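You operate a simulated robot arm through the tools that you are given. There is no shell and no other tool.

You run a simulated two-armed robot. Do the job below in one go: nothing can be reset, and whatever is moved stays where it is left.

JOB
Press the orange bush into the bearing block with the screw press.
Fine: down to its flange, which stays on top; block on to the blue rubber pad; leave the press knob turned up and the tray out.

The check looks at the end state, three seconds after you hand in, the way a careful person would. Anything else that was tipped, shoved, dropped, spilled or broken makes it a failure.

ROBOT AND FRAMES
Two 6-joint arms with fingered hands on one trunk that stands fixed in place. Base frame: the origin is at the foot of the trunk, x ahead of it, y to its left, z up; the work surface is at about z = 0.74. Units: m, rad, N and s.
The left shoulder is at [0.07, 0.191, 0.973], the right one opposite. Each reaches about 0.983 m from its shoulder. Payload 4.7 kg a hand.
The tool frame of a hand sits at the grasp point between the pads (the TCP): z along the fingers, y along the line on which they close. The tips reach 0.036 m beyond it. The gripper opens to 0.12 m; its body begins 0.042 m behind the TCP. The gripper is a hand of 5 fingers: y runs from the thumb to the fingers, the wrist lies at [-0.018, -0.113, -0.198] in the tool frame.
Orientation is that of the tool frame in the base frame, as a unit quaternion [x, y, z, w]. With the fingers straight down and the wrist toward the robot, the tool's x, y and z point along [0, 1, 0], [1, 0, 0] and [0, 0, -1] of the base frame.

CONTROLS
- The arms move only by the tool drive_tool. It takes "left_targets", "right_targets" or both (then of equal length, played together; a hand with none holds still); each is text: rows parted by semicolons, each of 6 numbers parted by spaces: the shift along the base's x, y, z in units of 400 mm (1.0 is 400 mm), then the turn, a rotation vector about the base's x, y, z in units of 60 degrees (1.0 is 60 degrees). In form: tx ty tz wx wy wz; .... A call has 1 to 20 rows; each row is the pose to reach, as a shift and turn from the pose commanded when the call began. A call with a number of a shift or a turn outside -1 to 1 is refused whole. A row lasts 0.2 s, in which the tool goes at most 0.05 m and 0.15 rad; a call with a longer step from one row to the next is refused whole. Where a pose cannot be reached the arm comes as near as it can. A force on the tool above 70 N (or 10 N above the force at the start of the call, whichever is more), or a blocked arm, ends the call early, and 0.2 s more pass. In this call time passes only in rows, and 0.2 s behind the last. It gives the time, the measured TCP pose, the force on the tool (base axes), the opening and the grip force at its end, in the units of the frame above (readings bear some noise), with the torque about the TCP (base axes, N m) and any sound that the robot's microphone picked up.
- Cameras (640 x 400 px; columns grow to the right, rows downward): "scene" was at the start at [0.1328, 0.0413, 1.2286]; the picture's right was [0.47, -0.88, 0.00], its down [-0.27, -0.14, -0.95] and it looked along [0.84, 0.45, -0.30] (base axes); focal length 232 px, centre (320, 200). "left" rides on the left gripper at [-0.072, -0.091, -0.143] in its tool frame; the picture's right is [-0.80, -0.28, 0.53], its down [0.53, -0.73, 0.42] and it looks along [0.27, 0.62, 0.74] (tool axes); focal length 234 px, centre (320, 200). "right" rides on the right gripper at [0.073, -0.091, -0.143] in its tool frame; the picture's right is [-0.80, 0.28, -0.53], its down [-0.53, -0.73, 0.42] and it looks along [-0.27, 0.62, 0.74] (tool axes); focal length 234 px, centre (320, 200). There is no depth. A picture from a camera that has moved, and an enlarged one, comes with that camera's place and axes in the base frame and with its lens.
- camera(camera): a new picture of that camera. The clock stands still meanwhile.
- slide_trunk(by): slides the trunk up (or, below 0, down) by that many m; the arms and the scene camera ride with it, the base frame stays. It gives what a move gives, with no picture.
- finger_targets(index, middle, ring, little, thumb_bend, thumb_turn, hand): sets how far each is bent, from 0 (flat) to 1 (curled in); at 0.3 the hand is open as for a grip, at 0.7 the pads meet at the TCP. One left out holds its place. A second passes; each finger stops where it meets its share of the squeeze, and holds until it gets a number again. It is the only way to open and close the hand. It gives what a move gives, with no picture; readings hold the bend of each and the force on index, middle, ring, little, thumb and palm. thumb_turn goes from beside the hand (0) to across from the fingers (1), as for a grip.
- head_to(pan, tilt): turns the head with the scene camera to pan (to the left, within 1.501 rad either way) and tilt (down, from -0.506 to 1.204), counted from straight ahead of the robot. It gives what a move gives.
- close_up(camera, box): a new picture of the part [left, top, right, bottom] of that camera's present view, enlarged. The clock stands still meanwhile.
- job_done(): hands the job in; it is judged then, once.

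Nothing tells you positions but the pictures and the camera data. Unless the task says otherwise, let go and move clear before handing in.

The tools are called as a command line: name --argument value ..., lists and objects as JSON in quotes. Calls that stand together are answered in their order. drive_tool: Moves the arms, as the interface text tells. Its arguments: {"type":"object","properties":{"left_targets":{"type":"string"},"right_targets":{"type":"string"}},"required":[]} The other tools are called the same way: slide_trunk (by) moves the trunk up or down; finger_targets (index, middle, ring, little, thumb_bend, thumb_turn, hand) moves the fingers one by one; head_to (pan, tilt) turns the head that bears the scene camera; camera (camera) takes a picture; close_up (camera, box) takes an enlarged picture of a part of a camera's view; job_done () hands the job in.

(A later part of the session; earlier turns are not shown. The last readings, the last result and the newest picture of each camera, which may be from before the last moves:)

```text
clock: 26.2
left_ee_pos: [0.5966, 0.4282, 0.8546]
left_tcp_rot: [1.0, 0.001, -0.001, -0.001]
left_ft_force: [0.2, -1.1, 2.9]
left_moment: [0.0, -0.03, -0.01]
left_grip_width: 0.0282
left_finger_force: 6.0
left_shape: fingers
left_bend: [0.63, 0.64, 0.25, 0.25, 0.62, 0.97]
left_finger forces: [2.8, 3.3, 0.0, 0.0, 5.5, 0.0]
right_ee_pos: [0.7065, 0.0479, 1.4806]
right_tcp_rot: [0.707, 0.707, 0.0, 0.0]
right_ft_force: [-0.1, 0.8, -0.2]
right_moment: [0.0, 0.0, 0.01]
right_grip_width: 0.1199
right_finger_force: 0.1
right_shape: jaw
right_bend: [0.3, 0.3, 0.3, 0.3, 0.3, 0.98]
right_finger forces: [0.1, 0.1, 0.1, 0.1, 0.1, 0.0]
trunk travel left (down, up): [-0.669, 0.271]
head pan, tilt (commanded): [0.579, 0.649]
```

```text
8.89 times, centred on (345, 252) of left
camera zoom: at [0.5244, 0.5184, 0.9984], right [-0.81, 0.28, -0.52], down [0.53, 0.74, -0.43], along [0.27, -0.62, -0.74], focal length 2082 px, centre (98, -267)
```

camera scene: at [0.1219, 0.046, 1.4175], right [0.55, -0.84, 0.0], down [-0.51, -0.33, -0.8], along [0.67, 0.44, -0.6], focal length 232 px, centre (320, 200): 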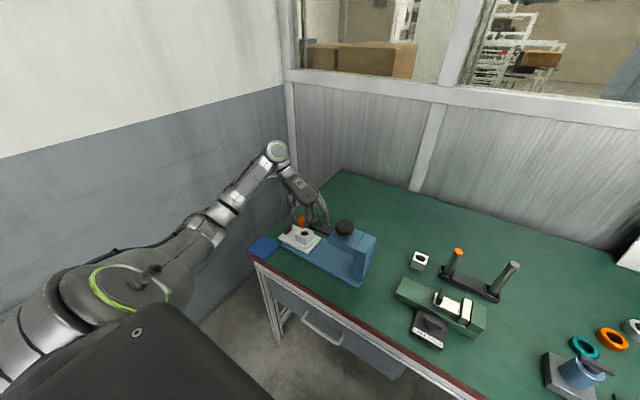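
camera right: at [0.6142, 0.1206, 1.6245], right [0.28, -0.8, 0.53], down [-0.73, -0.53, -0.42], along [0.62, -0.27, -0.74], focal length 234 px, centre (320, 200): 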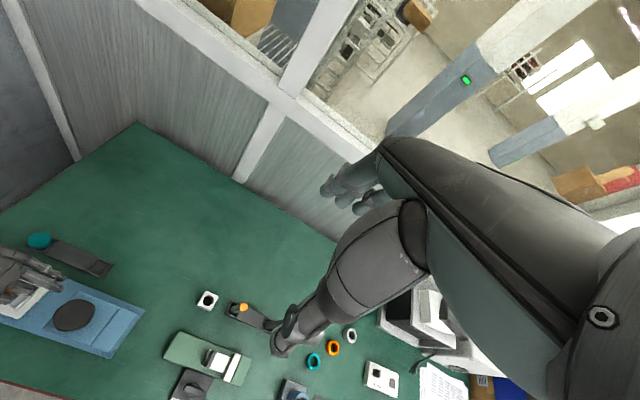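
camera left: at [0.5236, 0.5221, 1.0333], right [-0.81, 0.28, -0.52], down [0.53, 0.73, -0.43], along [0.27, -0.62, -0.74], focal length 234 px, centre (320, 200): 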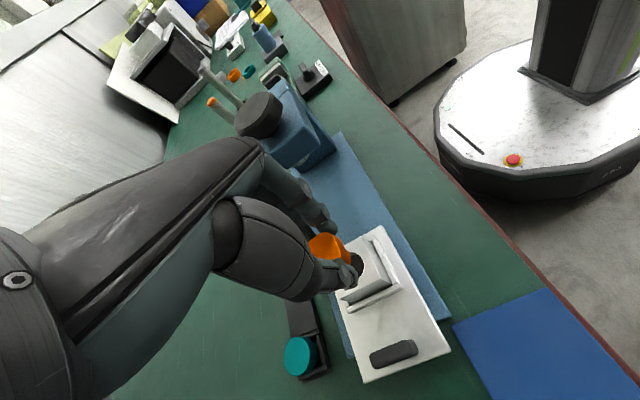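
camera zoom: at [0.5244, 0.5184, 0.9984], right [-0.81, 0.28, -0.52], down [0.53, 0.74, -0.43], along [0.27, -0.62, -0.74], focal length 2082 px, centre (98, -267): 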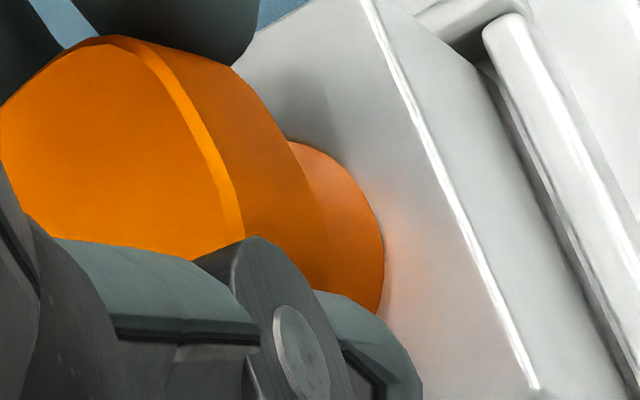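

The whole bush followed the hand and now sits slightly off the bore on the +y side, and it's a bit tilted in the grip. I'll lift a few millimetres, bring it back over the bore centre and check.

drive_tool --left_targets "0 0 0.012 0 0 0; 0.0035 -0.005 0.012 0 0 0"

close_up --camera "scene" --box '[300, 220, 312, 238]'

close_up --camera "left" --box '[310, 225, 390, 290]'

```text
clock: 26.8
left_ee_pos: [0.5977, 0.4261, 0.8598]
left_tcp_rot: [1.0, 0.002, -0.002, -0.001]
left_ft_force: [0.0, -0.5, -0.4]
left_moment: [0.0, 0.01, -0.01]
left_grip_width: 0.0283
left_finger_force: 5.2
left_shape: fingers
left_bend: [0.63, 0.64, 0.25, 0.25, 0.62, 0.97]
left_finger forces: [3.0, 3.1, 0.0, 0.0, 5.5, 0.1]
right_ee_pos: [0.7072, 0.0484, 1.4817]
right_tcp_rot: [0.707, 0.707, -0.001, 0.0]
right_ft_force: [-0.2, -0.6, -0.6]
right_moment: [-0.01, 0.0, 0.0]
right_grip_width: 0.1195
right_finger_force: 0.0
right_shape: jaw
right_bend: [0.3, 0.3, 0.3, 0.3, 0.3, 0.98]
right_finger forces: [0.0, 0.0, 0.0, 0.1, 0.1, 0.1]
trunk travel left (down, up): [-0.669, 0.271]
head pan, tilt (commanded): [0.579, 0.649]
```

```text
16.00 times, centred on (306, 229) of scene
camera zoom: at [0.1235, 0.0444, 1.4173], right [0.55, -0.84, 0.0], down [-0.51, -0.33, -0.8], along [0.67, 0.44, -0.6], focal length 3708 px, centre (544, -264)
```

zoom: 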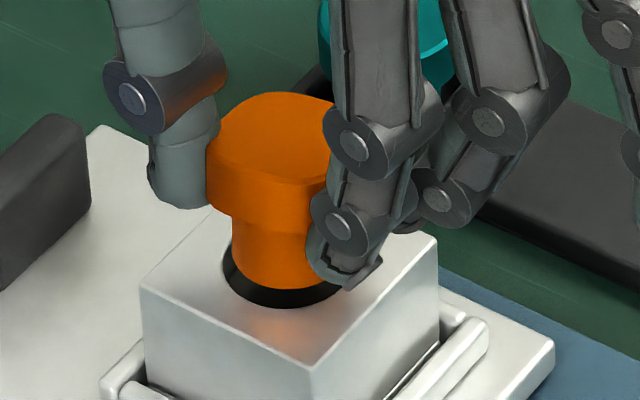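

```text
6.15 times, centred on (350, 258) of left
camera zoom: at [0.5266, 0.5157, 1.0035], right [-0.81, 0.28, -0.52], down [0.53, 0.73, -0.43], along [0.27, -0.62, -0.74], focal length 1441 px, centre (135, -154)
```

zoom: 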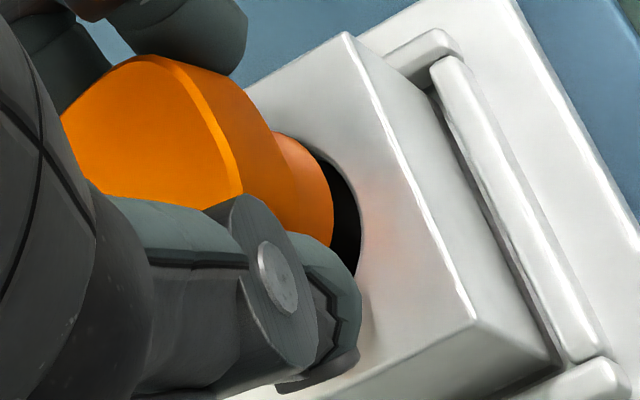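

The foot of the bush is now centred over the bore but it leans a few degrees in the grip. Its wide base is stable, so I'll lower it to light contact, let go so it settles flat in the chamfer, and look.

drive_tool --left_targets "0 0 -0.0075 0 0 0; -0.001 0 -0.012 0 0 0"

close_up --camera "scene" --box '[300, 220, 312, 238]'

close_up --camera "left" --box '[310, 225, 390, 290]'

```text
clock: 27.4
left_ee_pos: [0.5976, 0.4255, 0.8532]
left_tcp_rot: [1.0, 0.001, -0.001, -0.001]
left_ft_force: [0.4, -0.4, 0.0]
left_moment: [-0.01, 0.02, -0.01]
left_grip_width: 0.0283
left_finger_force: 5.7
left_shape: fingers
left_bend: [0.63, 0.64, 0.25, 0.25, 0.62, 0.97]
left_finger forces: [3.0, 3.1, 0.0, 0.0, 5.4, 0.0]
right_ee_pos: [0.7061, 0.0483, 1.4815]
right_tcp_rot: [0.707, 0.707, 0.0, 0.001]
right_ft_force: [0.0, -0.8, 0.8]
right_moment: [0.0, -0.02, -0.01]
right_grip_width: 0.1198
right_finger_force: 0.0
right_shape: jaw
right_bend: [0.3, 0.3, 0.3, 0.3, 0.3, 0.98]
right_finger forces: [0.0, 0.1, 0.0, 0.0, 0.1, 0.0]
trunk travel left (down, up): [-0.669, 0.271]
head pan, tilt (commanded): [0.579, 0.649]
```

```text
16.00 times, centred on (306, 229) of scene
camera zoom: at [0.1234, 0.0446, 1.4174], right [0.55, -0.84, 0.0], down [-0.51, -0.33, -0.8], along [0.67, 0.44, -0.6], focal length 3708 px, centre (544, -264)
```

zoom: 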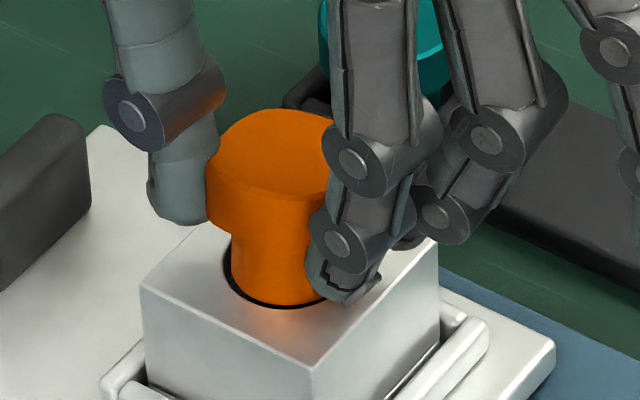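

```text
6.15 times, centred on (350, 258) of left
camera zoom: at [0.5261, 0.516, 0.9985], right [-0.81, 0.28, -0.52], down [0.53, 0.73, -0.43], along [0.27, -0.62, -0.74], focal length 1441 px, centre (135, -154)
```

zoom: 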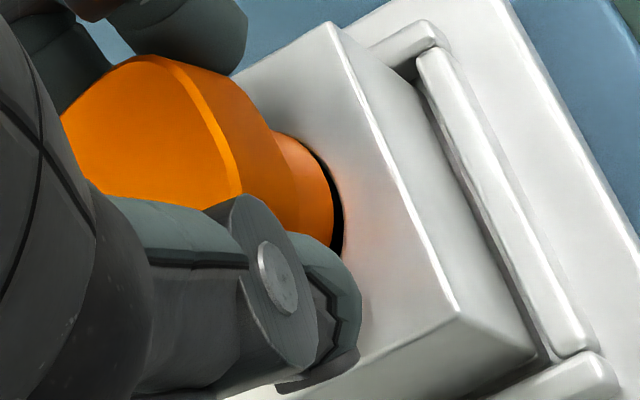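

It's well centred and not yet touching. I'll lower another millimetre and a half.

drive_tool --left_targets "0 0 -0.004 0 0 0"

close_up --camera "scene" --box '[300, 220, 312, 238]'

```text
clock: 27.8
left_ee_pos: [0.5981, 0.4252, 0.8539]
left_tcp_rot: [1.0, 0.002, -0.001, -0.001]
left_ft_force: [0.3, -0.3, 1.9]
left_moment: [0.06, -0.02, 0.02]
left_grip_width: 0.0284
left_finger_force: 5.8
left_shape: fingers
left_bend: [0.63, 0.64, 0.25, 0.25, 0.62, 0.97]
left_finger forces: [2.7, 3.4, 0.1, 0.0, 5.5, 0.0]
right_ee_pos: [0.7063, 0.0485, 1.4802]
right_tcp_rot: [0.707, 0.707, -0.001, 0.001]
right_ft_force: [-0.8, 0.0, -1.1]
right_moment: [-0.03, 0.03, 0.01]
right_grip_width: 0.1198
right_finger_force: 0.0
right_shape: jaw
right_bend: [0.3, 0.3, 0.3, 0.3, 0.3, 0.98]
right_finger forces: [0.0, 0.1, 0.0, 0.1, 0.0, 0.0]
trunk travel left (down, up): [-0.669, 0.271]
head pan, tilt (commanded): [0.579, 0.649]
```

```text
16.00 times, centred on (306, 229) of scene
camera zoom: at [0.1232, 0.0444, 1.4175], right [0.55, -0.84, 0.0], down [-0.51, -0.33, -0.8], along [0.67, 0.44, -0.6], focal length 3708 px, centre (544, -264)
```

zoom: 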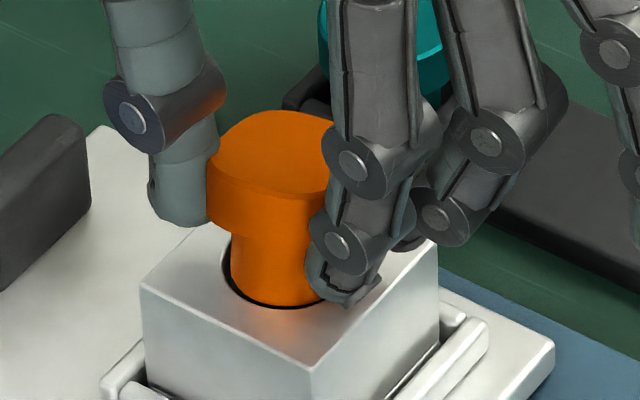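

Light contact of about 2 N, centred. I'll open the fingers a little to let it settle.

finger_targets --hand "left" --index 0.55 --middle 0.55 --thumb_bend 0.54

close_up --camera "scene" --box '[300, 220, 312, 238]'

close_up --camera "left" --box '[310, 225, 390, 290]'

```text
clock: 28.8
left_ee_pos: [0.5977, 0.4259, 0.8526]
left_tcp_rot: [1.0, 0.002, -0.002, 0.0]
left_ft_force: [-0.5, -0.5, -0.8]
left_moment: [-0.02, 0.0, 0.01]
left_grip_width: 0.049
left_finger_force: 0.1
left_shape: fingers
left_bend: [0.55, 0.55, 0.25, 0.25, 0.54, 0.97]
left_finger forces: [0.0, 0.0, 0.0, 0.0, 0.0, 0.0]
right_ee_pos: [0.7068, 0.0473, 1.4803]
right_tcp_rot: [0.708, 0.707, 0.001, 0.0]
right_ft_force: [0.2, 0.7, 0.3]
right_moment: [-0.02, 0.01, -0.03]
right_grip_width: 0.1198
right_finger_force: 0.1
right_shape: jaw
right_bend: [0.3, 0.3, 0.3, 0.3, 0.3, 0.98]
right_finger forces: [0.0, 0.0, 0.1, 0.1, 0.0, 0.0]
trunk travel left (down, up): [-0.669, 0.271]
head pan, tilt (commanded): [0.579, 0.649]
```

```text
16.00 times, centred on (306, 229) of scene
camera zoom: at [0.1233, 0.0446, 1.4174], right [0.55, -0.84, 0.0], down [-0.51, -0.33, -0.8], along [0.67, 0.44, -0.6], focal length 3708 px, centre (544, -264)
```

zoom: 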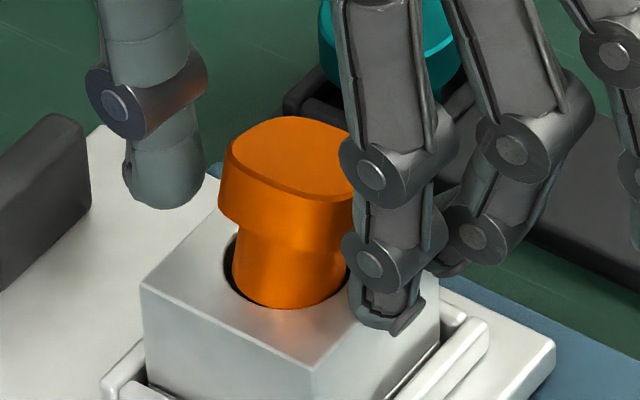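

```text
6.15 times, centred on (350, 258) of left
camera zoom: at [0.5261, 0.5163, 0.9973], right [-0.81, 0.28, -0.52], down [0.53, 0.73, -0.43], along [0.27, -0.62, -0.74], focal length 1441 px, centre (135, -154)
```

zoom: 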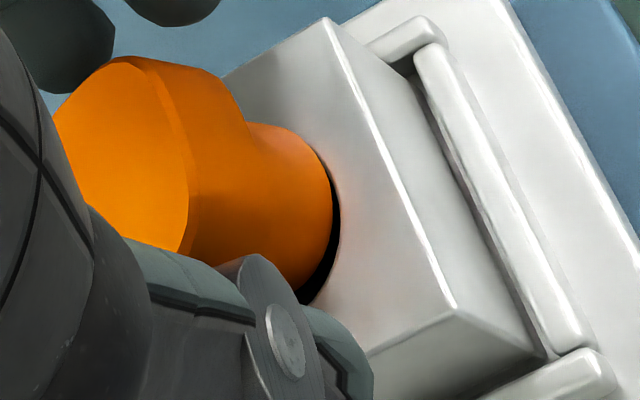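

Let go, the bush leans over in the funnel-shaped chamfer, so it needs to be held upright while it enters. I'll centre the hand on the bore axis and grip the flange again to square it up.

drive_tool --left_targets "0 0.0065 0 0 0 0"

finger_targets --hand "left" --index 0.66 --middle 0.66 --thumb_bend 0.66

close_up --camera "scene" --box '[300, 220, 312, 238]'

close_up --camera "left" --box '[310, 225, 390, 290]'

```text
clock: 29.2
left_ee_pos: [0.5979, 0.4296, 0.8539]
left_tcp_rot: [1.0, 0.0, -0.002, -0.001]
left_ft_force: [-0.5, 0.7, 0.3]
left_moment: [0.0, 0.0, 0.02]
left_grip_width: 0.0491
left_finger_force: 0.0
left_shape: fingers
left_bend: [0.55, 0.55, 0.25, 0.25, 0.54, 0.97]
left_finger forces: [0.0, 0.0, 0.1, 0.1, 0.0, 0.0]
right_ee_pos: [0.7066, 0.0498, 1.4803]
right_tcp_rot: [0.708, 0.706, -0.001, 0.0]
right_ft_force: [0.1, 0.1, -0.3]
right_moment: [0.02, 0.03, 0.01]
right_grip_width: 0.1197
right_finger_force: 0.1
right_shape: jaw
right_bend: [0.3, 0.3, 0.3, 0.3, 0.3, 0.98]
right_finger forces: [0.0, 0.0, 0.0, 0.1, 0.0, 0.1]
trunk travel left (down, up): [-0.669, 0.271]
head pan, tilt (commanded): [0.579, 0.649]
```

```text
clock: 30.2
left_ee_pos: [0.5978, 0.4291, 0.8541]
left_tcp_rot: [1.0, 0.001, -0.002, -0.002]
left_ft_force: [0.7, 0.7, 0.8]
left_moment: [0.01, -0.02, 0.02]
left_grip_width: 0.0301
left_finger_force: 6.9
left_shape: fingers
left_bend: [0.63, 0.63, 0.25, 0.25, 0.6, 0.97]
left_finger forces: [2.4, 4.3, 0.1, 0.0, 6.9, 0.0]
right_ee_pos: [0.7056, 0.0496, 1.4798]
right_tcp_rot: [0.707, 0.707, -0.001, 0.0]
right_ft_force: [0.7, -0.6, 0.3]
right_moment: [0.01, -0.02, 0.04]
right_grip_width: 0.1202
right_finger_force: 0.0
right_shape: jaw
right_bend: [0.3, 0.3, 0.3, 0.3, 0.3, 0.98]
right_finger forces: [0.0, 0.0, 0.0, 0.1, 0.0, 0.1]
trunk travel left (down, up): [-0.669, 0.271]
head pan, tilt (commanded): [0.579, 0.649]
```

```text
16.00 times, centred on (306, 229) of scene
camera zoom: at [0.1234, 0.0446, 1.4174], right [0.55, -0.84, 0.0], down [-0.51, -0.33, -0.8], along [0.67, 0.44, -0.6], focal length 3708 px, centre (544, -264)
```

zoom: 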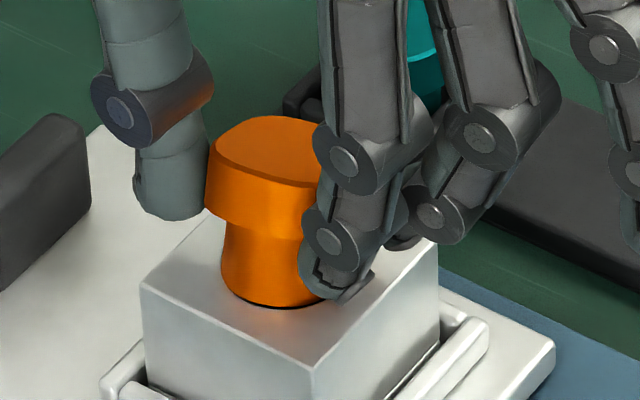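

```text
6.15 times, centred on (350, 258) of left
camera zoom: at [0.5263, 0.5188, 0.9976], right [-0.81, 0.28, -0.52], down [0.53, 0.73, -0.43], along [0.27, -0.62, -0.74], focal length 1441 px, centre (135, -154)
```

zoom: 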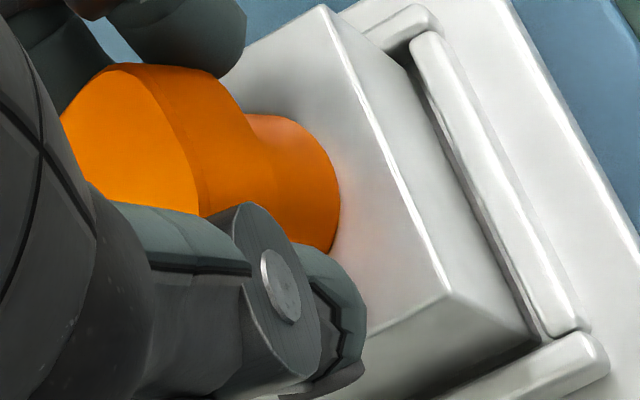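

The bush still leans toward +x in the grip. Before fixing that, I want to check how much room there is under the press ram, so I'll look at the press from the hand camera.

camera --camera "left"

close_up --camera "left" --box '[220, 90, 350, 190]'

close_up --camera "scene" --box '[315, 210, 385, 290]'

```text
taken
camera left: at [0.5263, 0.5188, 0.9976], right [-0.81, 0.28, -0.52], down [0.53, 0.73, -0.43], along [0.27, -0.62, -0.74], focal length 234 px, centre (320, 200)
```

left: 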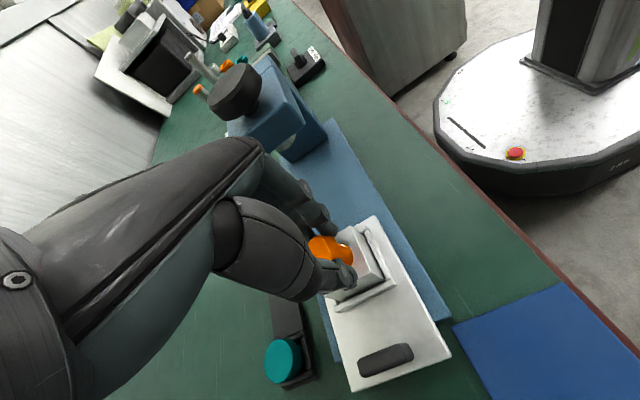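

```text
4.00 times, centred on (285, 140) of left
camera zoom: at [0.5263, 0.5188, 0.9976], right [-0.81, 0.28, -0.52], down [0.53, 0.73, -0.43], along [0.27, -0.62, -0.74], focal length 937 px, centre (460, 440)
```

zoom: 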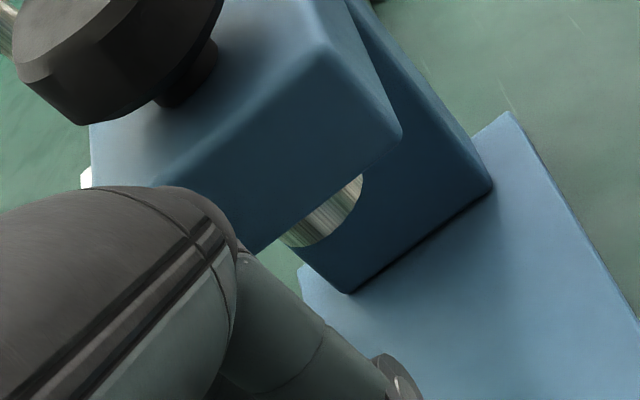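

```text
5.00 times, centred on (350, 250) of scene
camera zoom: at [0.1234, 0.0446, 1.4174], right [0.55, -0.84, 0.0], down [-0.51, -0.33, -0.8], along [0.67, 0.44, -0.6], focal length 1159 px, centre (170, -50)
```

zoom: 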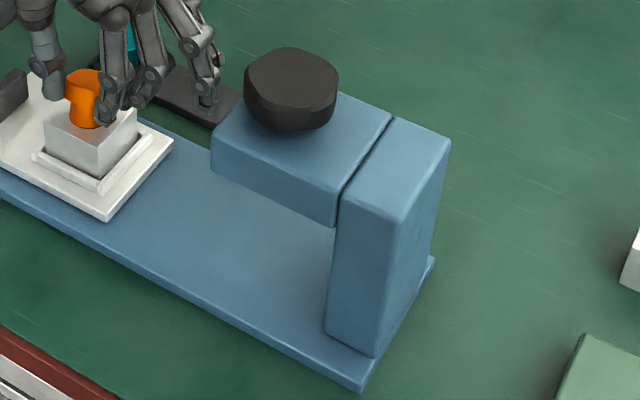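

Space under the ram (about z 0.83) is tight, so the bush has to go into the bore properly upright. I'll set the bush down on clear flat table behind the rack so it squares itself up, and re-grip it there.

drive_tool --left_targets "0 0 0.05 0 0 0; 0 0 0.15 0 0 0; 0.1 -0.014 0.15 0 0 0; 0.2 -0.028 0.15 0 0 0; 0.3 -0.042 0.15 0 0 0; 0.4 -0.056 0.15 0 0 0; 0.4925 -0.07 0.15 0 0 0"

close_up --camera "scene" --box '[290, 150, 390, 260]'

camera --camera "left"

```text
clock: 31.8
left_ee_pos: [0.7791, 0.3961, 0.9133]
left_tcp_rot: [1.0, 0.001, 0.0, -0.002]
left_ft_force: [0.5, -0.8, 1.6]
left_moment: [0.04, 0.05, 0.01]
left_grip_width: 0.03
left_finger_force: 5.8
left_shape: fingers
left_bend: [0.63, 0.63, 0.25, 0.25, 0.6, 0.96]
left_finger forces: [2.4, 3.9, 0.1, 0.1, 6.4, 0.0]
left hand out of reach, approached as far as the arm can: row 7
right_ee_pos: [0.7061, 0.0465, 1.4792]
right_tcp_rot: [0.708, 0.707, -0.001, 0.0]
right_ft_force: [0.1, 0.5, -0.1]
right_moment: [0.0, 0.03, -0.01]
right_grip_width: 0.1197
right_finger_force: 0.0
right_shape: jaw
right_bend: [0.3, 0.3, 0.3, 0.3, 0.3, 0.98]
right_finger forces: [0.0, 0.0, 0.0, 0.0, 0.1, 0.1]
trunk travel left (down, up): [-0.669, 0.271]
head pan, tilt (commanded): [0.579, 0.649]
```

```text
3.64 times, centred on (340, 205) of scene
camera zoom: at [0.1233, 0.043, 1.4172], right [0.55, -0.84, 0.0], down [-0.51, -0.33, -0.8], along [0.67, 0.44, -0.6], focal length 843 px, centre (247, 182)
```

zoom: 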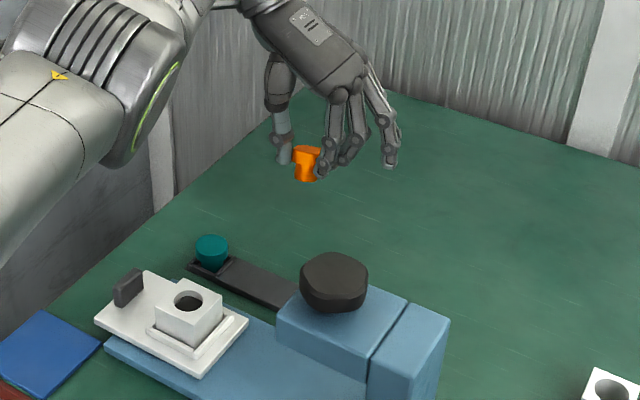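

```text
taken
camera left: at [0.7073, 0.4862, 1.0577], right [-0.8, 0.28, -0.52], down [0.53, 0.73, -0.42], along [0.27, -0.62, -0.74], focal length 234 px, centre (320, 200)
```

left: 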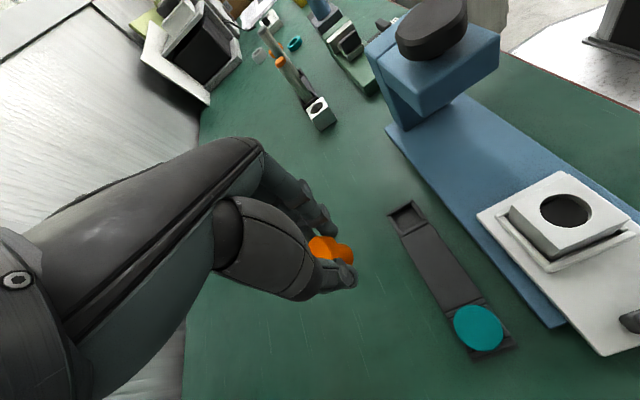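

I'm over clear table at the arm's reach limit. Let me see how the bush leans in the grip before setting it down.

close_up --camera "scene" --box '[318, 185, 334, 209]'

close_up --camera "left" --box '[295, 215, 375, 280]'

```text
16.00 times, centred on (326, 197) of scene
camera zoom: at [0.1233, 0.043, 1.4172], right [0.55, -0.84, 0.0], down [-0.51, -0.33, -0.8], along [0.67, 0.44, -0.6], focal length 3708 px, centre (224, 248)
```

zoom: 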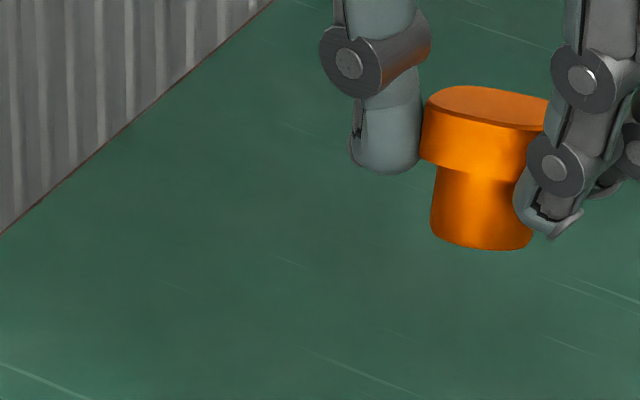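

```text
6.15 times, centred on (335, 248) of left
camera zoom: at [0.7073, 0.4862, 1.0577], right [-0.8, 0.28, -0.52], down [0.53, 0.73, -0.42], along [0.27, -0.62, -0.74], focal length 1441 px, centre (228, -92)
```

zoom: 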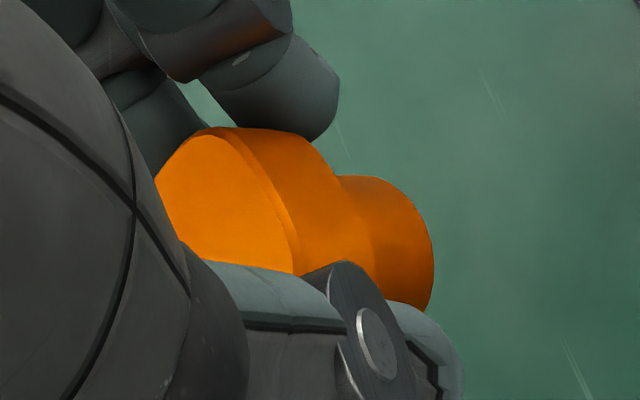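

The bush leans about 15° toward +x and 5° toward +y in the grip. I'll tilt the hand the opposite way so the bush stands upright before setting it down.

drive_tool --left_targets "-0.01 0 0 0.027 -0.08 0; -0.02 0 0 0.055 -0.16 0; -0.03 0 0 0.08 -0.245 0"

close_up --camera "scene" --box '[316, 185, 332, 209]'

close_up --camera "left" --box '[295, 215, 375, 280]'

```text
clock: 32.6
left_ee_pos: [0.7664, 0.397, 0.9113]
left_tcp_rot: [0.991, 0.001, 0.128, -0.042]
left_ft_force: [-0.3, 0.3, -0.6]
left_moment: [-0.03, -0.01, -0.03]
left_grip_width: 0.0295
left_finger_force: 6.6
left_shape: fingers
left_bend: [0.63, 0.63, 0.25, 0.25, 0.61, 0.96]
left_finger forces: [2.3, 4.0, 0.1, 0.1, 6.3, 0.1]
right_ee_pos: [0.7062, 0.0487, 1.4801]
right_tcp_rot: [0.706, 0.708, 0.0, 0.001]
right_ft_force: [0.0, 0.5, -0.9]
right_moment: [0.0, 0.01, -0.02]
right_grip_width: 0.1201
right_finger_force: 0.0
right_shape: jaw
right_bend: [0.3, 0.3, 0.3, 0.3, 0.3, 0.98]
right_finger forces: [0.0, 0.1, 0.1, 0.0, 0.0, 0.0]
trunk travel left (down, up): [-0.669, 0.271]
head pan, tilt (commanded): [0.579, 0.649]
```

```text
16.00 times, centred on (324, 197) of scene
camera zoom: at [0.1232, 0.0457, 1.4174], right [0.55, -0.84, 0.0], down [-0.51, -0.33, -0.8], along [0.67, 0.44, -0.61], focal length 3708 px, centre (256, 248)
```

zoom: 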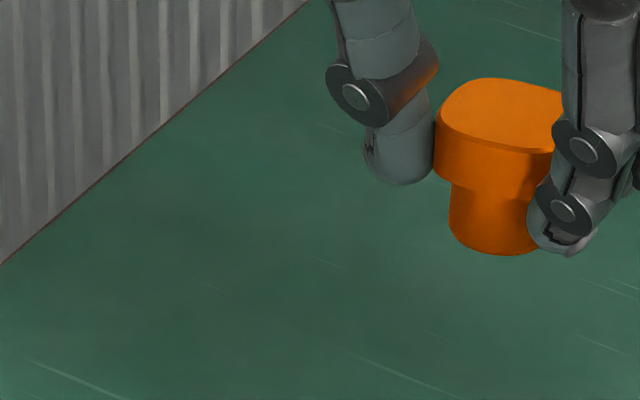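

```text
6.15 times, centred on (335, 248) of left
camera zoom: at [0.6597, 0.4766, 1.0394], right [-0.65, 0.33, -0.69], down [0.61, 0.76, -0.21], along [0.45, -0.56, -0.7], focal length 1441 px, centre (228, -92)
```

zoom: 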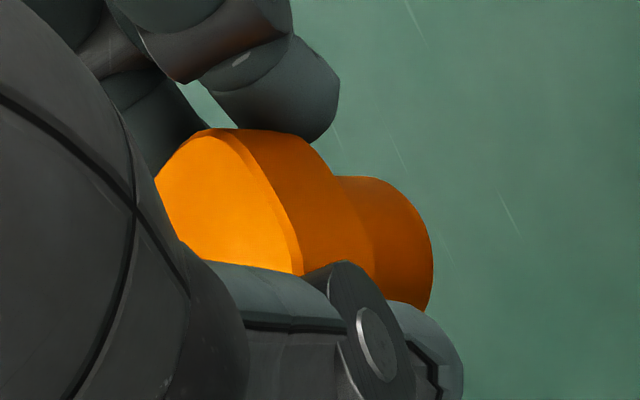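

The bush now stands upright in view. I'll lower it toward the table.

drive_tool --left_targets "0 0 -0.09 0 0 0; 0 0 -0.18 0 0 0; 0 0 -0.265 0 0 0"

close_up --camera "scene" --box '[312, 205, 336, 235]'

```text
clock: 33.4
left_ee_pos: [0.7688, 0.3953, 0.8047]
left_tcp_rot: [0.991, 0.001, 0.126, -0.042]
left_ft_force: [-0.1, -0.2, 0.6]
left_moment: [0.02, 0.01, 0.0]
left_grip_width: 0.0298
left_finger_force: 6.4
left_shape: fingers
left_bend: [0.63, 0.63, 0.25, 0.25, 0.61, 0.96]
left_finger forces: [2.3, 4.0, 0.1, 0.1, 6.3, 0.0]
right_ee_pos: [0.707, 0.0489, 1.4804]
right_tcp_rot: [0.707, 0.707, 0.0, -0.001]
right_ft_force: [1.0, 0.2, -0.6]
right_moment: [-0.02, 0.02, 0.02]
right_grip_width: 0.1197
right_finger_force: 0.0
right_shape: jaw
right_bend: [0.3, 0.3, 0.3, 0.3, 0.3, 0.98]
right_finger forces: [0.0, 0.0, 0.1, 0.1, 0.1, 0.0]
trunk travel left (down, up): [-0.669, 0.271]
head pan, tilt (commanded): [0.579, 0.649]
```

```text
13.33 times, centred on (324, 220) of scene
camera zoom: at [0.124, 0.0445, 1.4174], right [0.55, -0.84, 0.0], down [-0.51, -0.33, -0.8], along [0.67, 0.44, -0.61], focal length 3090 px, centre (267, -67)
```

zoom: 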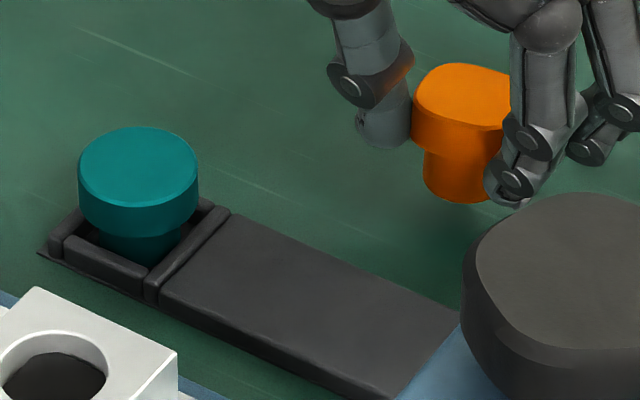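

The bush hangs upright about a centimetre above the table. I'll lower it in small steps until it touches.

drive_tool --left_targets "0 0 -0.015 0 0 0"

drive_tool --left_targets "0 0 -0.008 0 0 0"

drive_tool --left_targets "0 0 -0.005 0 0 0"

close_up --camera "scene" --box '[312, 205, 336, 235]'

```text
clock: 33.8
left_ee_pos: [0.7694, 0.3955, 0.7987]
left_tcp_rot: [0.991, 0.002, 0.126, -0.042]
left_ft_force: [0.5, 0.2, -0.1]
left_moment: [0.0, 0.03, 0.01]
left_grip_width: 0.0297
left_finger_force: 6.3
left_shape: fingers
left_bend: [0.63, 0.63, 0.25, 0.25, 0.61, 0.96]
left_finger forces: [2.3, 4.0, 0.0, 0.0, 6.5, 0.0]
right_ee_pos: [0.7071, 0.0477, 1.4797]
right_tcp_rot: [0.707, 0.707, -0.001, 0.0]
right_ft_force: [0.1, 0.1, -0.3]
right_moment: [-0.03, 0.0, 0.02]
right_grip_width: 0.1199
right_finger_force: 0.0
right_shape: jaw
right_bend: [0.3, 0.3, 0.3, 0.3, 0.3, 0.98]
right_finger forces: [0.0, 0.1, 0.1, 0.0, 0.1, 0.1]
trunk travel left (down, up): [-0.669, 0.271]
head pan, tilt (commanded): [0.579, 0.649]
```

```text
clock: 34.2
left_ee_pos: [0.7684, 0.3958, 0.7968]
left_tcp_rot: [0.991, 0.002, 0.127, -0.042]
left_ft_force: [0.0, -0.6, -0.5]
left_moment: [0.01, 0.02, 0.01]
left_grip_width: 0.0298
left_finger_force: 6.5
left_shape: fingers
left_bend: [0.63, 0.63, 0.25, 0.25, 0.61, 0.96]
left_finger forces: [2.3, 4.0, 0.1, 0.0, 6.5, 0.0]
right_ee_pos: [0.7075, 0.0488, 1.4807]
right_tcp_rot: [0.707, 0.707, 0.0, -0.001]
right_ft_force: [0.5, 0.2, -0.1]
right_moment: [-0.02, 0.01, 0.01]
right_grip_width: 0.1198
right_finger_force: 0.0
right_shape: jaw
right_bend: [0.3, 0.3, 0.3, 0.3, 0.3, 0.98]
right_finger forces: [0.0, 0.1, 0.0, 0.0, 0.0, 0.2]
trunk travel left (down, up): [-0.669, 0.271]
head pan, tilt (commanded): [0.579, 0.649]
```

```text
clock: 34.6
left_ee_pos: [0.7672, 0.3969, 0.7947]
left_tcp_rot: [0.991, 0.001, 0.125, -0.042]
left_ft_force: [0.1, -1.3, -0.7]
left_moment: [0.01, -0.04, -0.05]
left_grip_width: 0.0294
left_finger_force: 6.2
left_shape: fingers
left_bend: [0.63, 0.63, 0.25, 0.25, 0.61, 0.96]
left_finger forces: [2.3, 3.9, 0.0, 0.1, 6.4, 0.0]
right_ee_pos: [0.7068, 0.048, 1.4799]
right_tcp_rot: [0.707, 0.707, 0.001, -0.001]
right_ft_force: [-0.5, -0.1, 0.2]
right_moment: [0.02, 0.0, -0.05]
right_grip_width: 0.1198
right_finger_force: 0.1
right_shape: jaw
right_bend: [0.3, 0.3, 0.3, 0.3, 0.3, 0.98]
right_finger forces: [0.1, 0.0, 0.0, 0.1, 0.0, 0.0]
trunk travel left (down, up): [-0.669, 0.271]
head pan, tilt (commanded): [0.579, 0.649]
```

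```text
13.33 times, centred on (324, 220) of scene
camera zoom: at [0.1235, 0.0446, 1.4174], right [0.55, -0.84, 0.0], down [-0.51, -0.33, -0.8], along [0.67, 0.44, -0.6], focal length 3090 px, centre (267, -67)
```

zoom: 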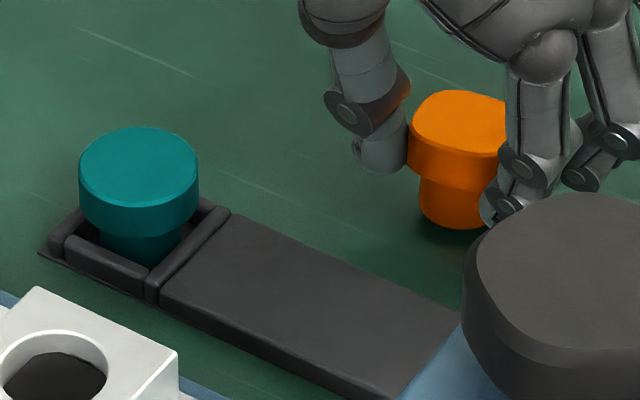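

No contact yet but the shadow is close. I'll continue in tiny steps.

drive_tool --left_targets "0 0 -0.005 0 0 0"

drive_tool --left_targets "0 0 -0.005 0 0 0"

close_up --camera "scene" --box '[312, 205, 336, 235]'

```text
clock: 35.0
left_ee_pos: [0.769, 0.3965, 0.7931]
left_tcp_rot: [0.991, 0.002, 0.126, -0.043]
left_ft_force: [-0.5, -0.6, 0.4]
left_moment: [0.01, 0.0, 0.06]
left_grip_width: 0.0297
left_finger_force: 6.8
left_shape: fingers
left_bend: [0.63, 0.63, 0.25, 0.25, 0.61, 0.96]
left_finger forces: [2.3, 4.2, 0.0, 0.1, 6.6, 0.0]
right_ee_pos: [0.7063, 0.0486, 1.4807]
right_tcp_rot: [0.707, 0.707, 0.0, 0.0]
right_ft_force: [0.0, 0.2, -0.8]
right_moment: [-0.01, 0.01, -0.02]
right_grip_width: 0.1197
right_finger_force: 0.1
right_shape: jaw
right_bend: [0.3, 0.3, 0.3, 0.3, 0.3, 0.98]
right_finger forces: [0.0, 0.1, 0.0, 0.0, 0.0, 0.0]
trunk travel left (down, up): [-0.669, 0.271]
head pan, tilt (commanded): [0.579, 0.649]
```

```text
clock: 35.4
left_ee_pos: [0.7659, 0.3962, 0.7914]
left_tcp_rot: [0.991, 0.001, 0.127, -0.043]
left_ft_force: [-0.5, -0.5, 3.2]
left_moment: [-0.01, -0.02, 0.0]
left_grip_width: 0.0298
left_finger_force: 7.5
left_shape: fingers
left_bend: [0.63, 0.63, 0.25, 0.25, 0.61, 0.96]
left_finger forces: [2.4, 4.5, 0.1, 0.0, 7.1, 0.1]
right_ee_pos: [0.7048, 0.0483, 1.4835]
right_tcp_rot: [0.707, 0.707, 0.0, 0.0]
right_ft_force: [0.3, 0.2, 0.6]
right_moment: [-0.02, 0.01, 0.03]
right_grip_width: 0.1196
right_finger_force: 0.0
right_shape: jaw
right_bend: [0.3, 0.3, 0.3, 0.3, 0.3, 0.98]
right_finger forces: [0.0, 0.1, 0.1, 0.0, 0.0, 0.0]
trunk travel left (down, up): [-0.669, 0.271]
head pan, tilt (commanded): [0.579, 0.649]
```

```text
13.33 times, centred on (324, 220) of scene
camera zoom: at [0.1226, 0.0442, 1.4175], right [0.55, -0.84, 0.0], down [-0.51, -0.33, -0.8], along [0.67, 0.44, -0.6], focal length 3090 px, centre (267, -67)
```

zoom: 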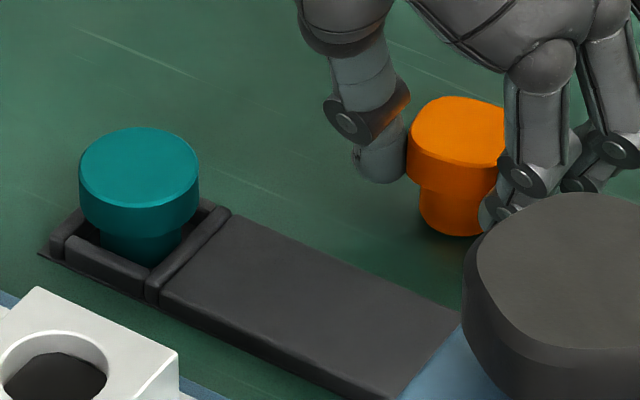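

Contact with the table, about 3 N. I'll open the fingers and see how it stands.

finger_targets --hand "left" --index 0.53 --middle 0.53 --thumb_bend 0.51

close_up --camera "scene" --box '[312, 205, 336, 235]'

close_up --camera "left" --box '[270, 190, 390, 290]'

```text
clock: 36.4
left_ee_pos: [0.7676, 0.3973, 0.7906]
left_tcp_rot: [0.991, 0.002, 0.126, -0.043]
left_ft_force: [0.9, 0.1, 0.9]
left_moment: [0.01, 0.03, 0.0]
left_grip_width: 0.0566
left_finger_force: 0.1
left_shape: fingers
left_bend: [0.53, 0.53, 0.25, 0.25, 0.51, 0.97]
left_finger forces: [0.0, 0.0, 0.1, 0.0, 0.0, 0.0]
right_ee_pos: [0.7064, 0.0484, 1.4803]
right_tcp_rot: [0.707, 0.707, 0.0, 0.0]
right_ft_force: [0.5, -0.7, 0.3]
right_moment: [0.02, 0.0, 0.0]
right_grip_width: 0.12
right_finger_force: 0.1
right_shape: jaw
right_bend: [0.3, 0.3, 0.3, 0.3, 0.3, 0.98]
right_finger forces: [0.0, 0.1, 0.1, 0.1, 0.1, 0.0]
trunk travel left (down, up): [-0.669, 0.271]
head pan, tilt (commanded): [0.579, 0.649]
```

```text
13.33 times, centred on (324, 220) of scene
camera zoom: at [0.1234, 0.0445, 1.4174], right [0.55, -0.84, 0.0], down [-0.51, -0.33, -0.8], along [0.67, 0.44, -0.6], focal length 3090 px, centre (267, -67)
```

zoom: 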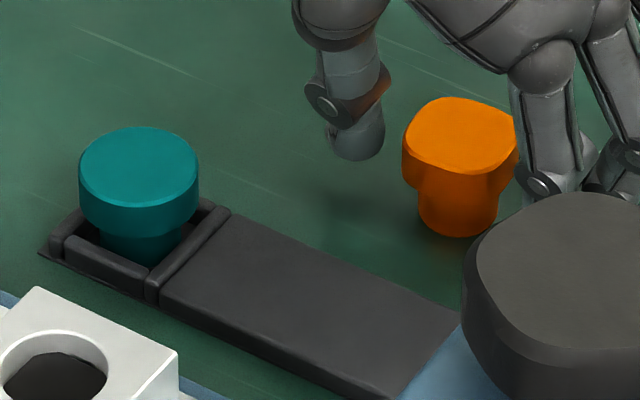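

```text
4.00 times, centred on (330, 240) of left
camera zoom: at [0.6606, 0.4751, 0.9192], right [-0.65, 0.33, -0.68], down [0.61, 0.76, -0.22], along [0.45, -0.56, -0.7], focal length 937 px, centre (280, 40)
```

zoom: 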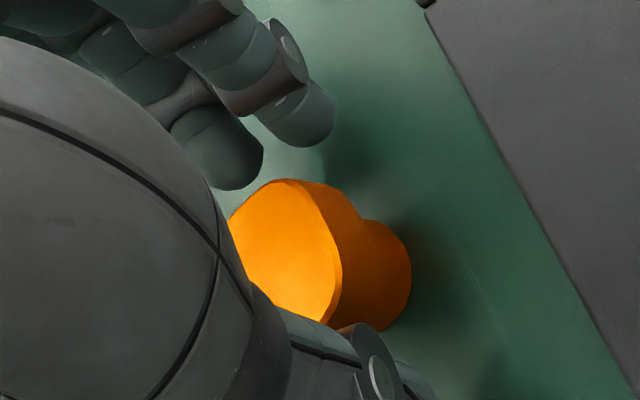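

The bush now stands squarely on the table. I'll lift the empty hand, straighten it, and look again before re-gripping.

drive_tool --left_targets "0 0 0.05 0 0 0; 0 0 0.125 0 0 0; 0 0 0.2 -0.027 0.08 0; 0 0 0.2 -0.055 0.16 0; 0 0 0.2 -0.08 0.245 0"

camera --camera "left"

close_up --camera "scene" --box '[312, 205, 336, 235]'

```text
clock: 37.6
left_ee_pos: [0.7664, 0.3957, 0.8709]
left_tcp_rot: [1.0, 0.002, -0.002, 0.0]
left_ft_force: [0.4, -0.4, -0.4]
left_moment: [0.02, -0.01, -0.01]
left_grip_width: 0.0563
left_finger_force: 0.0
left_shape: fingers
left_bend: [0.53, 0.53, 0.25, 0.25, 0.51, 0.97]
left_finger forces: [0.0, 0.1, 0.0, 0.0, 0.1, 0.0]
right_ee_pos: [0.7069, 0.0474, 1.4811]
right_tcp_rot: [0.707, 0.707, 0.0, 0.0]
right_ft_force: [-0.5, -0.3, 0.7]
right_moment: [0.0, -0.01, -0.01]
right_grip_width: 0.1198
right_finger_force: 0.0
right_shape: jaw
right_bend: [0.3, 0.3, 0.3, 0.3, 0.3, 0.98]
right_finger forces: [0.0, 0.0, 0.1, 0.0, 0.1, 0.0]
trunk travel left (down, up): [-0.669, 0.271]
head pan, tilt (commanded): [0.579, 0.649]
```

```text
taken
camera left: at [0.6944, 0.4865, 1.0159], right [-0.81, 0.28, -0.52], down [0.53, 0.73, -0.43], along [0.26, -0.62, -0.74], focal length 234 px, centre (320, 200)
```

left: 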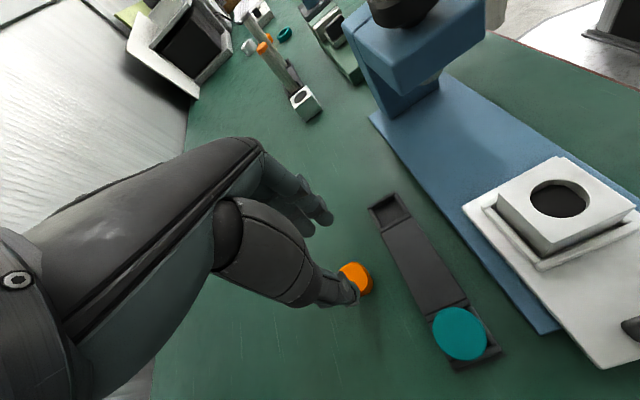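

```text
13.33 times, centred on (324, 220) of scene
camera zoom: at [0.1237, 0.0435, 1.4173], right [0.55, -0.84, 0.0], down [-0.51, -0.33, -0.8], along [0.67, 0.44, -0.6], focal length 3090 px, centre (267, -67)
```

zoom: 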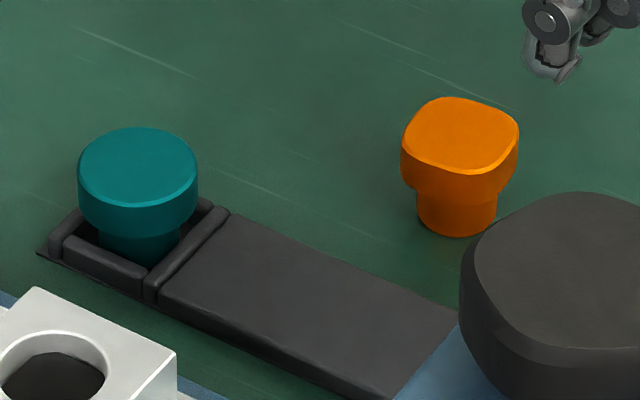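

The bush stands upright at roughly (0.779, 0.398), about 33 mm tall. I'll confirm its position with the hand camera before re-gripping.

close_up --camera "left" --box '[320, 250, 390, 310]'

```text
6.67 times, centred on (355, 280) of left
camera zoom: at [0.6944, 0.4865, 1.0159], right [-0.81, 0.28, -0.52], down [0.53, 0.73, -0.43], along [0.26, -0.62, -0.74], focal length 1561 px, centre (87, -333)
```

zoom: 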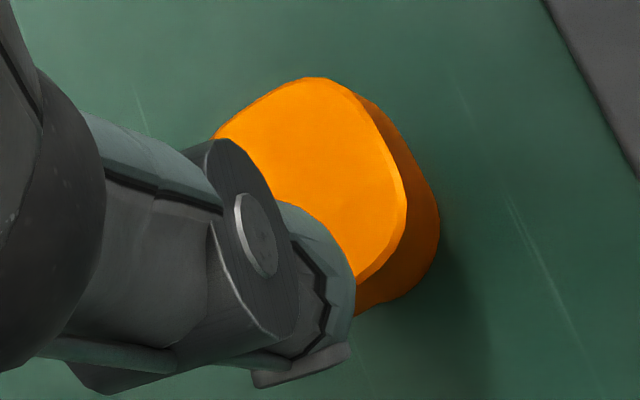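

I'll centre the hand over the bush and re-measure.

drive_tool --left_targets "0.022 0.008 -0.03 0 0 0"

close_up --camera "left" --box '[300, 240, 390, 310]'

close_up --camera "scene" --box '[308, 190, 340, 235]'

```text
clock: 38.0
left_ee_pos: [0.7699, 0.3984, 0.8588]
left_tcp_rot: [1.0, 0.001, -0.002, -0.001]
left_ft_force: [0.7, -0.1, -0.6]
left_moment: [0.03, 0.01, -0.01]
left_grip_width: 0.0564
left_finger_force: 0.1
left_shape: fingers
left_bend: [0.53, 0.53, 0.25, 0.25, 0.51, 0.97]
left_finger forces: [0.1, 0.0, 0.0, 0.0, 0.0, 0.1]
left hand out of reach, approached as far as the arm can: row 1
right_ee_pos: [0.7075, 0.0482, 1.481]
right_tcp_rot: [0.707, 0.707, -0.001, 0.0]
right_ft_force: [-0.4, -0.4, 0.8]
right_moment: [-0.03, -0.01, -0.02]
right_grip_width: 0.1198
right_finger_force: 0.1
right_shape: jaw
right_bend: [0.3, 0.3, 0.3, 0.3, 0.3, 0.98]
right_finger forces: [0.1, 0.1, 0.1, 0.0, 0.0, 0.0]
trunk travel left (down, up): [-0.669, 0.271]
head pan, tilt (commanded): [0.579, 0.649]
```

```text
5.71 times, centred on (345, 275) of left
camera zoom: at [0.6979, 0.4882, 1.0037], right [-0.81, 0.28, -0.52], down [0.53, 0.73, -0.43], along [0.26, -0.62, -0.74], focal length 1338 px, centre (177, -229)
```

zoom: 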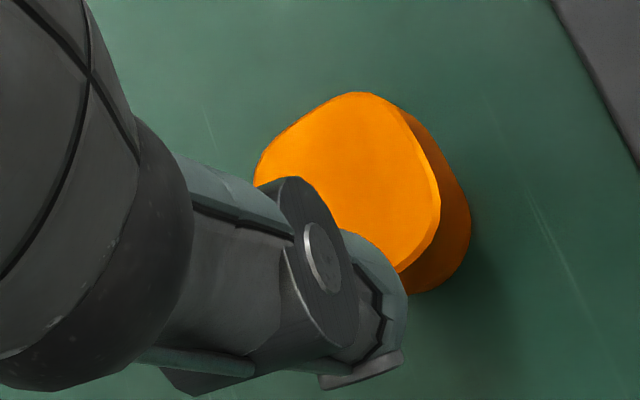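

```text
8.89 times, centred on (324, 212) of scene
camera zoom: at [0.1239, 0.0443, 1.4173], right [0.55, -0.84, 0.0], down [-0.51, -0.33, -0.8], along [0.67, 0.44, -0.6], focal length 2060 px, centre (284, 89)
```

zoom: 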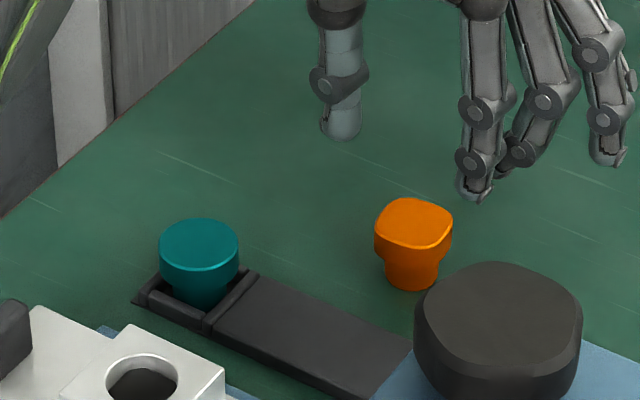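

The arm is at its reach limit with the hand turned this way. Turning the hand back 20° brings the wrist nearer the robot, so I'll do that and centre over the bush.

drive_tool --left_targets "0 0 0 0 0 0.11; 0 0 0 0 0 0.22; 0.006 0 0 0 0 0.333; 0.017 0.001 0 0 0 0.333"

close_up --camera "left" --box '[290, 220, 400, 310]'

close_up --camera "scene" --box '[308, 190, 340, 235]'

```text
clock: 39.0
left_ee_pos: [0.7772, 0.3985, 0.8588]
left_tcp_rot: [0.984, 0.175, -0.003, 0.0]
left_ft_force: [0.9, 0.0, -1.1]
left_moment: [-0.01, -0.02, 0.0]
left_grip_width: 0.0564
left_finger_force: 0.0
left_shape: fingers
left_bend: [0.53, 0.53, 0.25, 0.25, 0.51, 0.97]
left_finger forces: [0.0, 0.0, 0.1, 0.1, 0.0, 0.0]
right_ee_pos: [0.706, 0.048, 1.4808]
right_tcp_rot: [0.707, 0.707, 0.001, -0.001]
right_ft_force: [0.0, -0.6, -0.2]
right_moment: [0.04, 0.02, 0.02]
right_grip_width: 0.12
right_finger_force: 0.1
right_shape: jaw
right_bend: [0.3, 0.3, 0.3, 0.3, 0.3, 0.98]
right_finger forces: [0.1, 0.0, 0.1, 0.0, 0.1, 0.0]
trunk travel left (down, up): [-0.669, 0.271]
head pan, tilt (commanded): [0.579, 0.649]
```

```text
4.44 times, centred on (345, 265) of left
camera zoom: at [0.6785, 0.4582, 1.003], right [-0.85, -0.02, -0.52], down [0.24, 0.87, -0.43], along [0.46, -0.49, -0.74], focal length 1041 px, centre (209, -89)
```

zoom: 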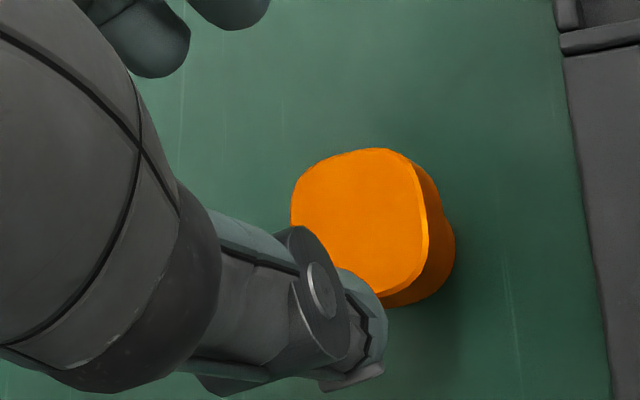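

```text
8.89 times, centred on (324, 212) of scene
camera zoom: at [0.1238, 0.0443, 1.4173], right [0.55, -0.84, 0.0], down [-0.51, -0.33, -0.8], along [0.67, 0.44, -0.6], focal length 2060 px, centre (284, 89)
```

zoom: 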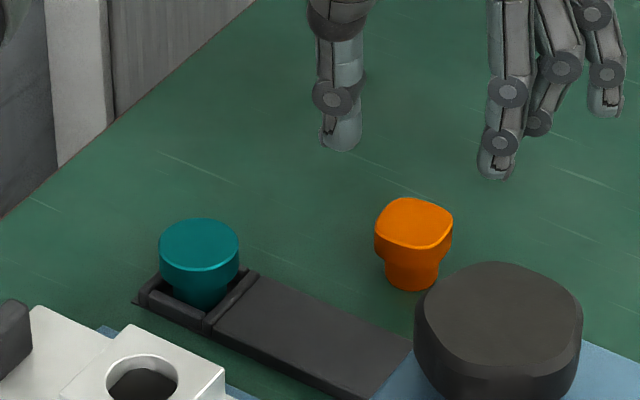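

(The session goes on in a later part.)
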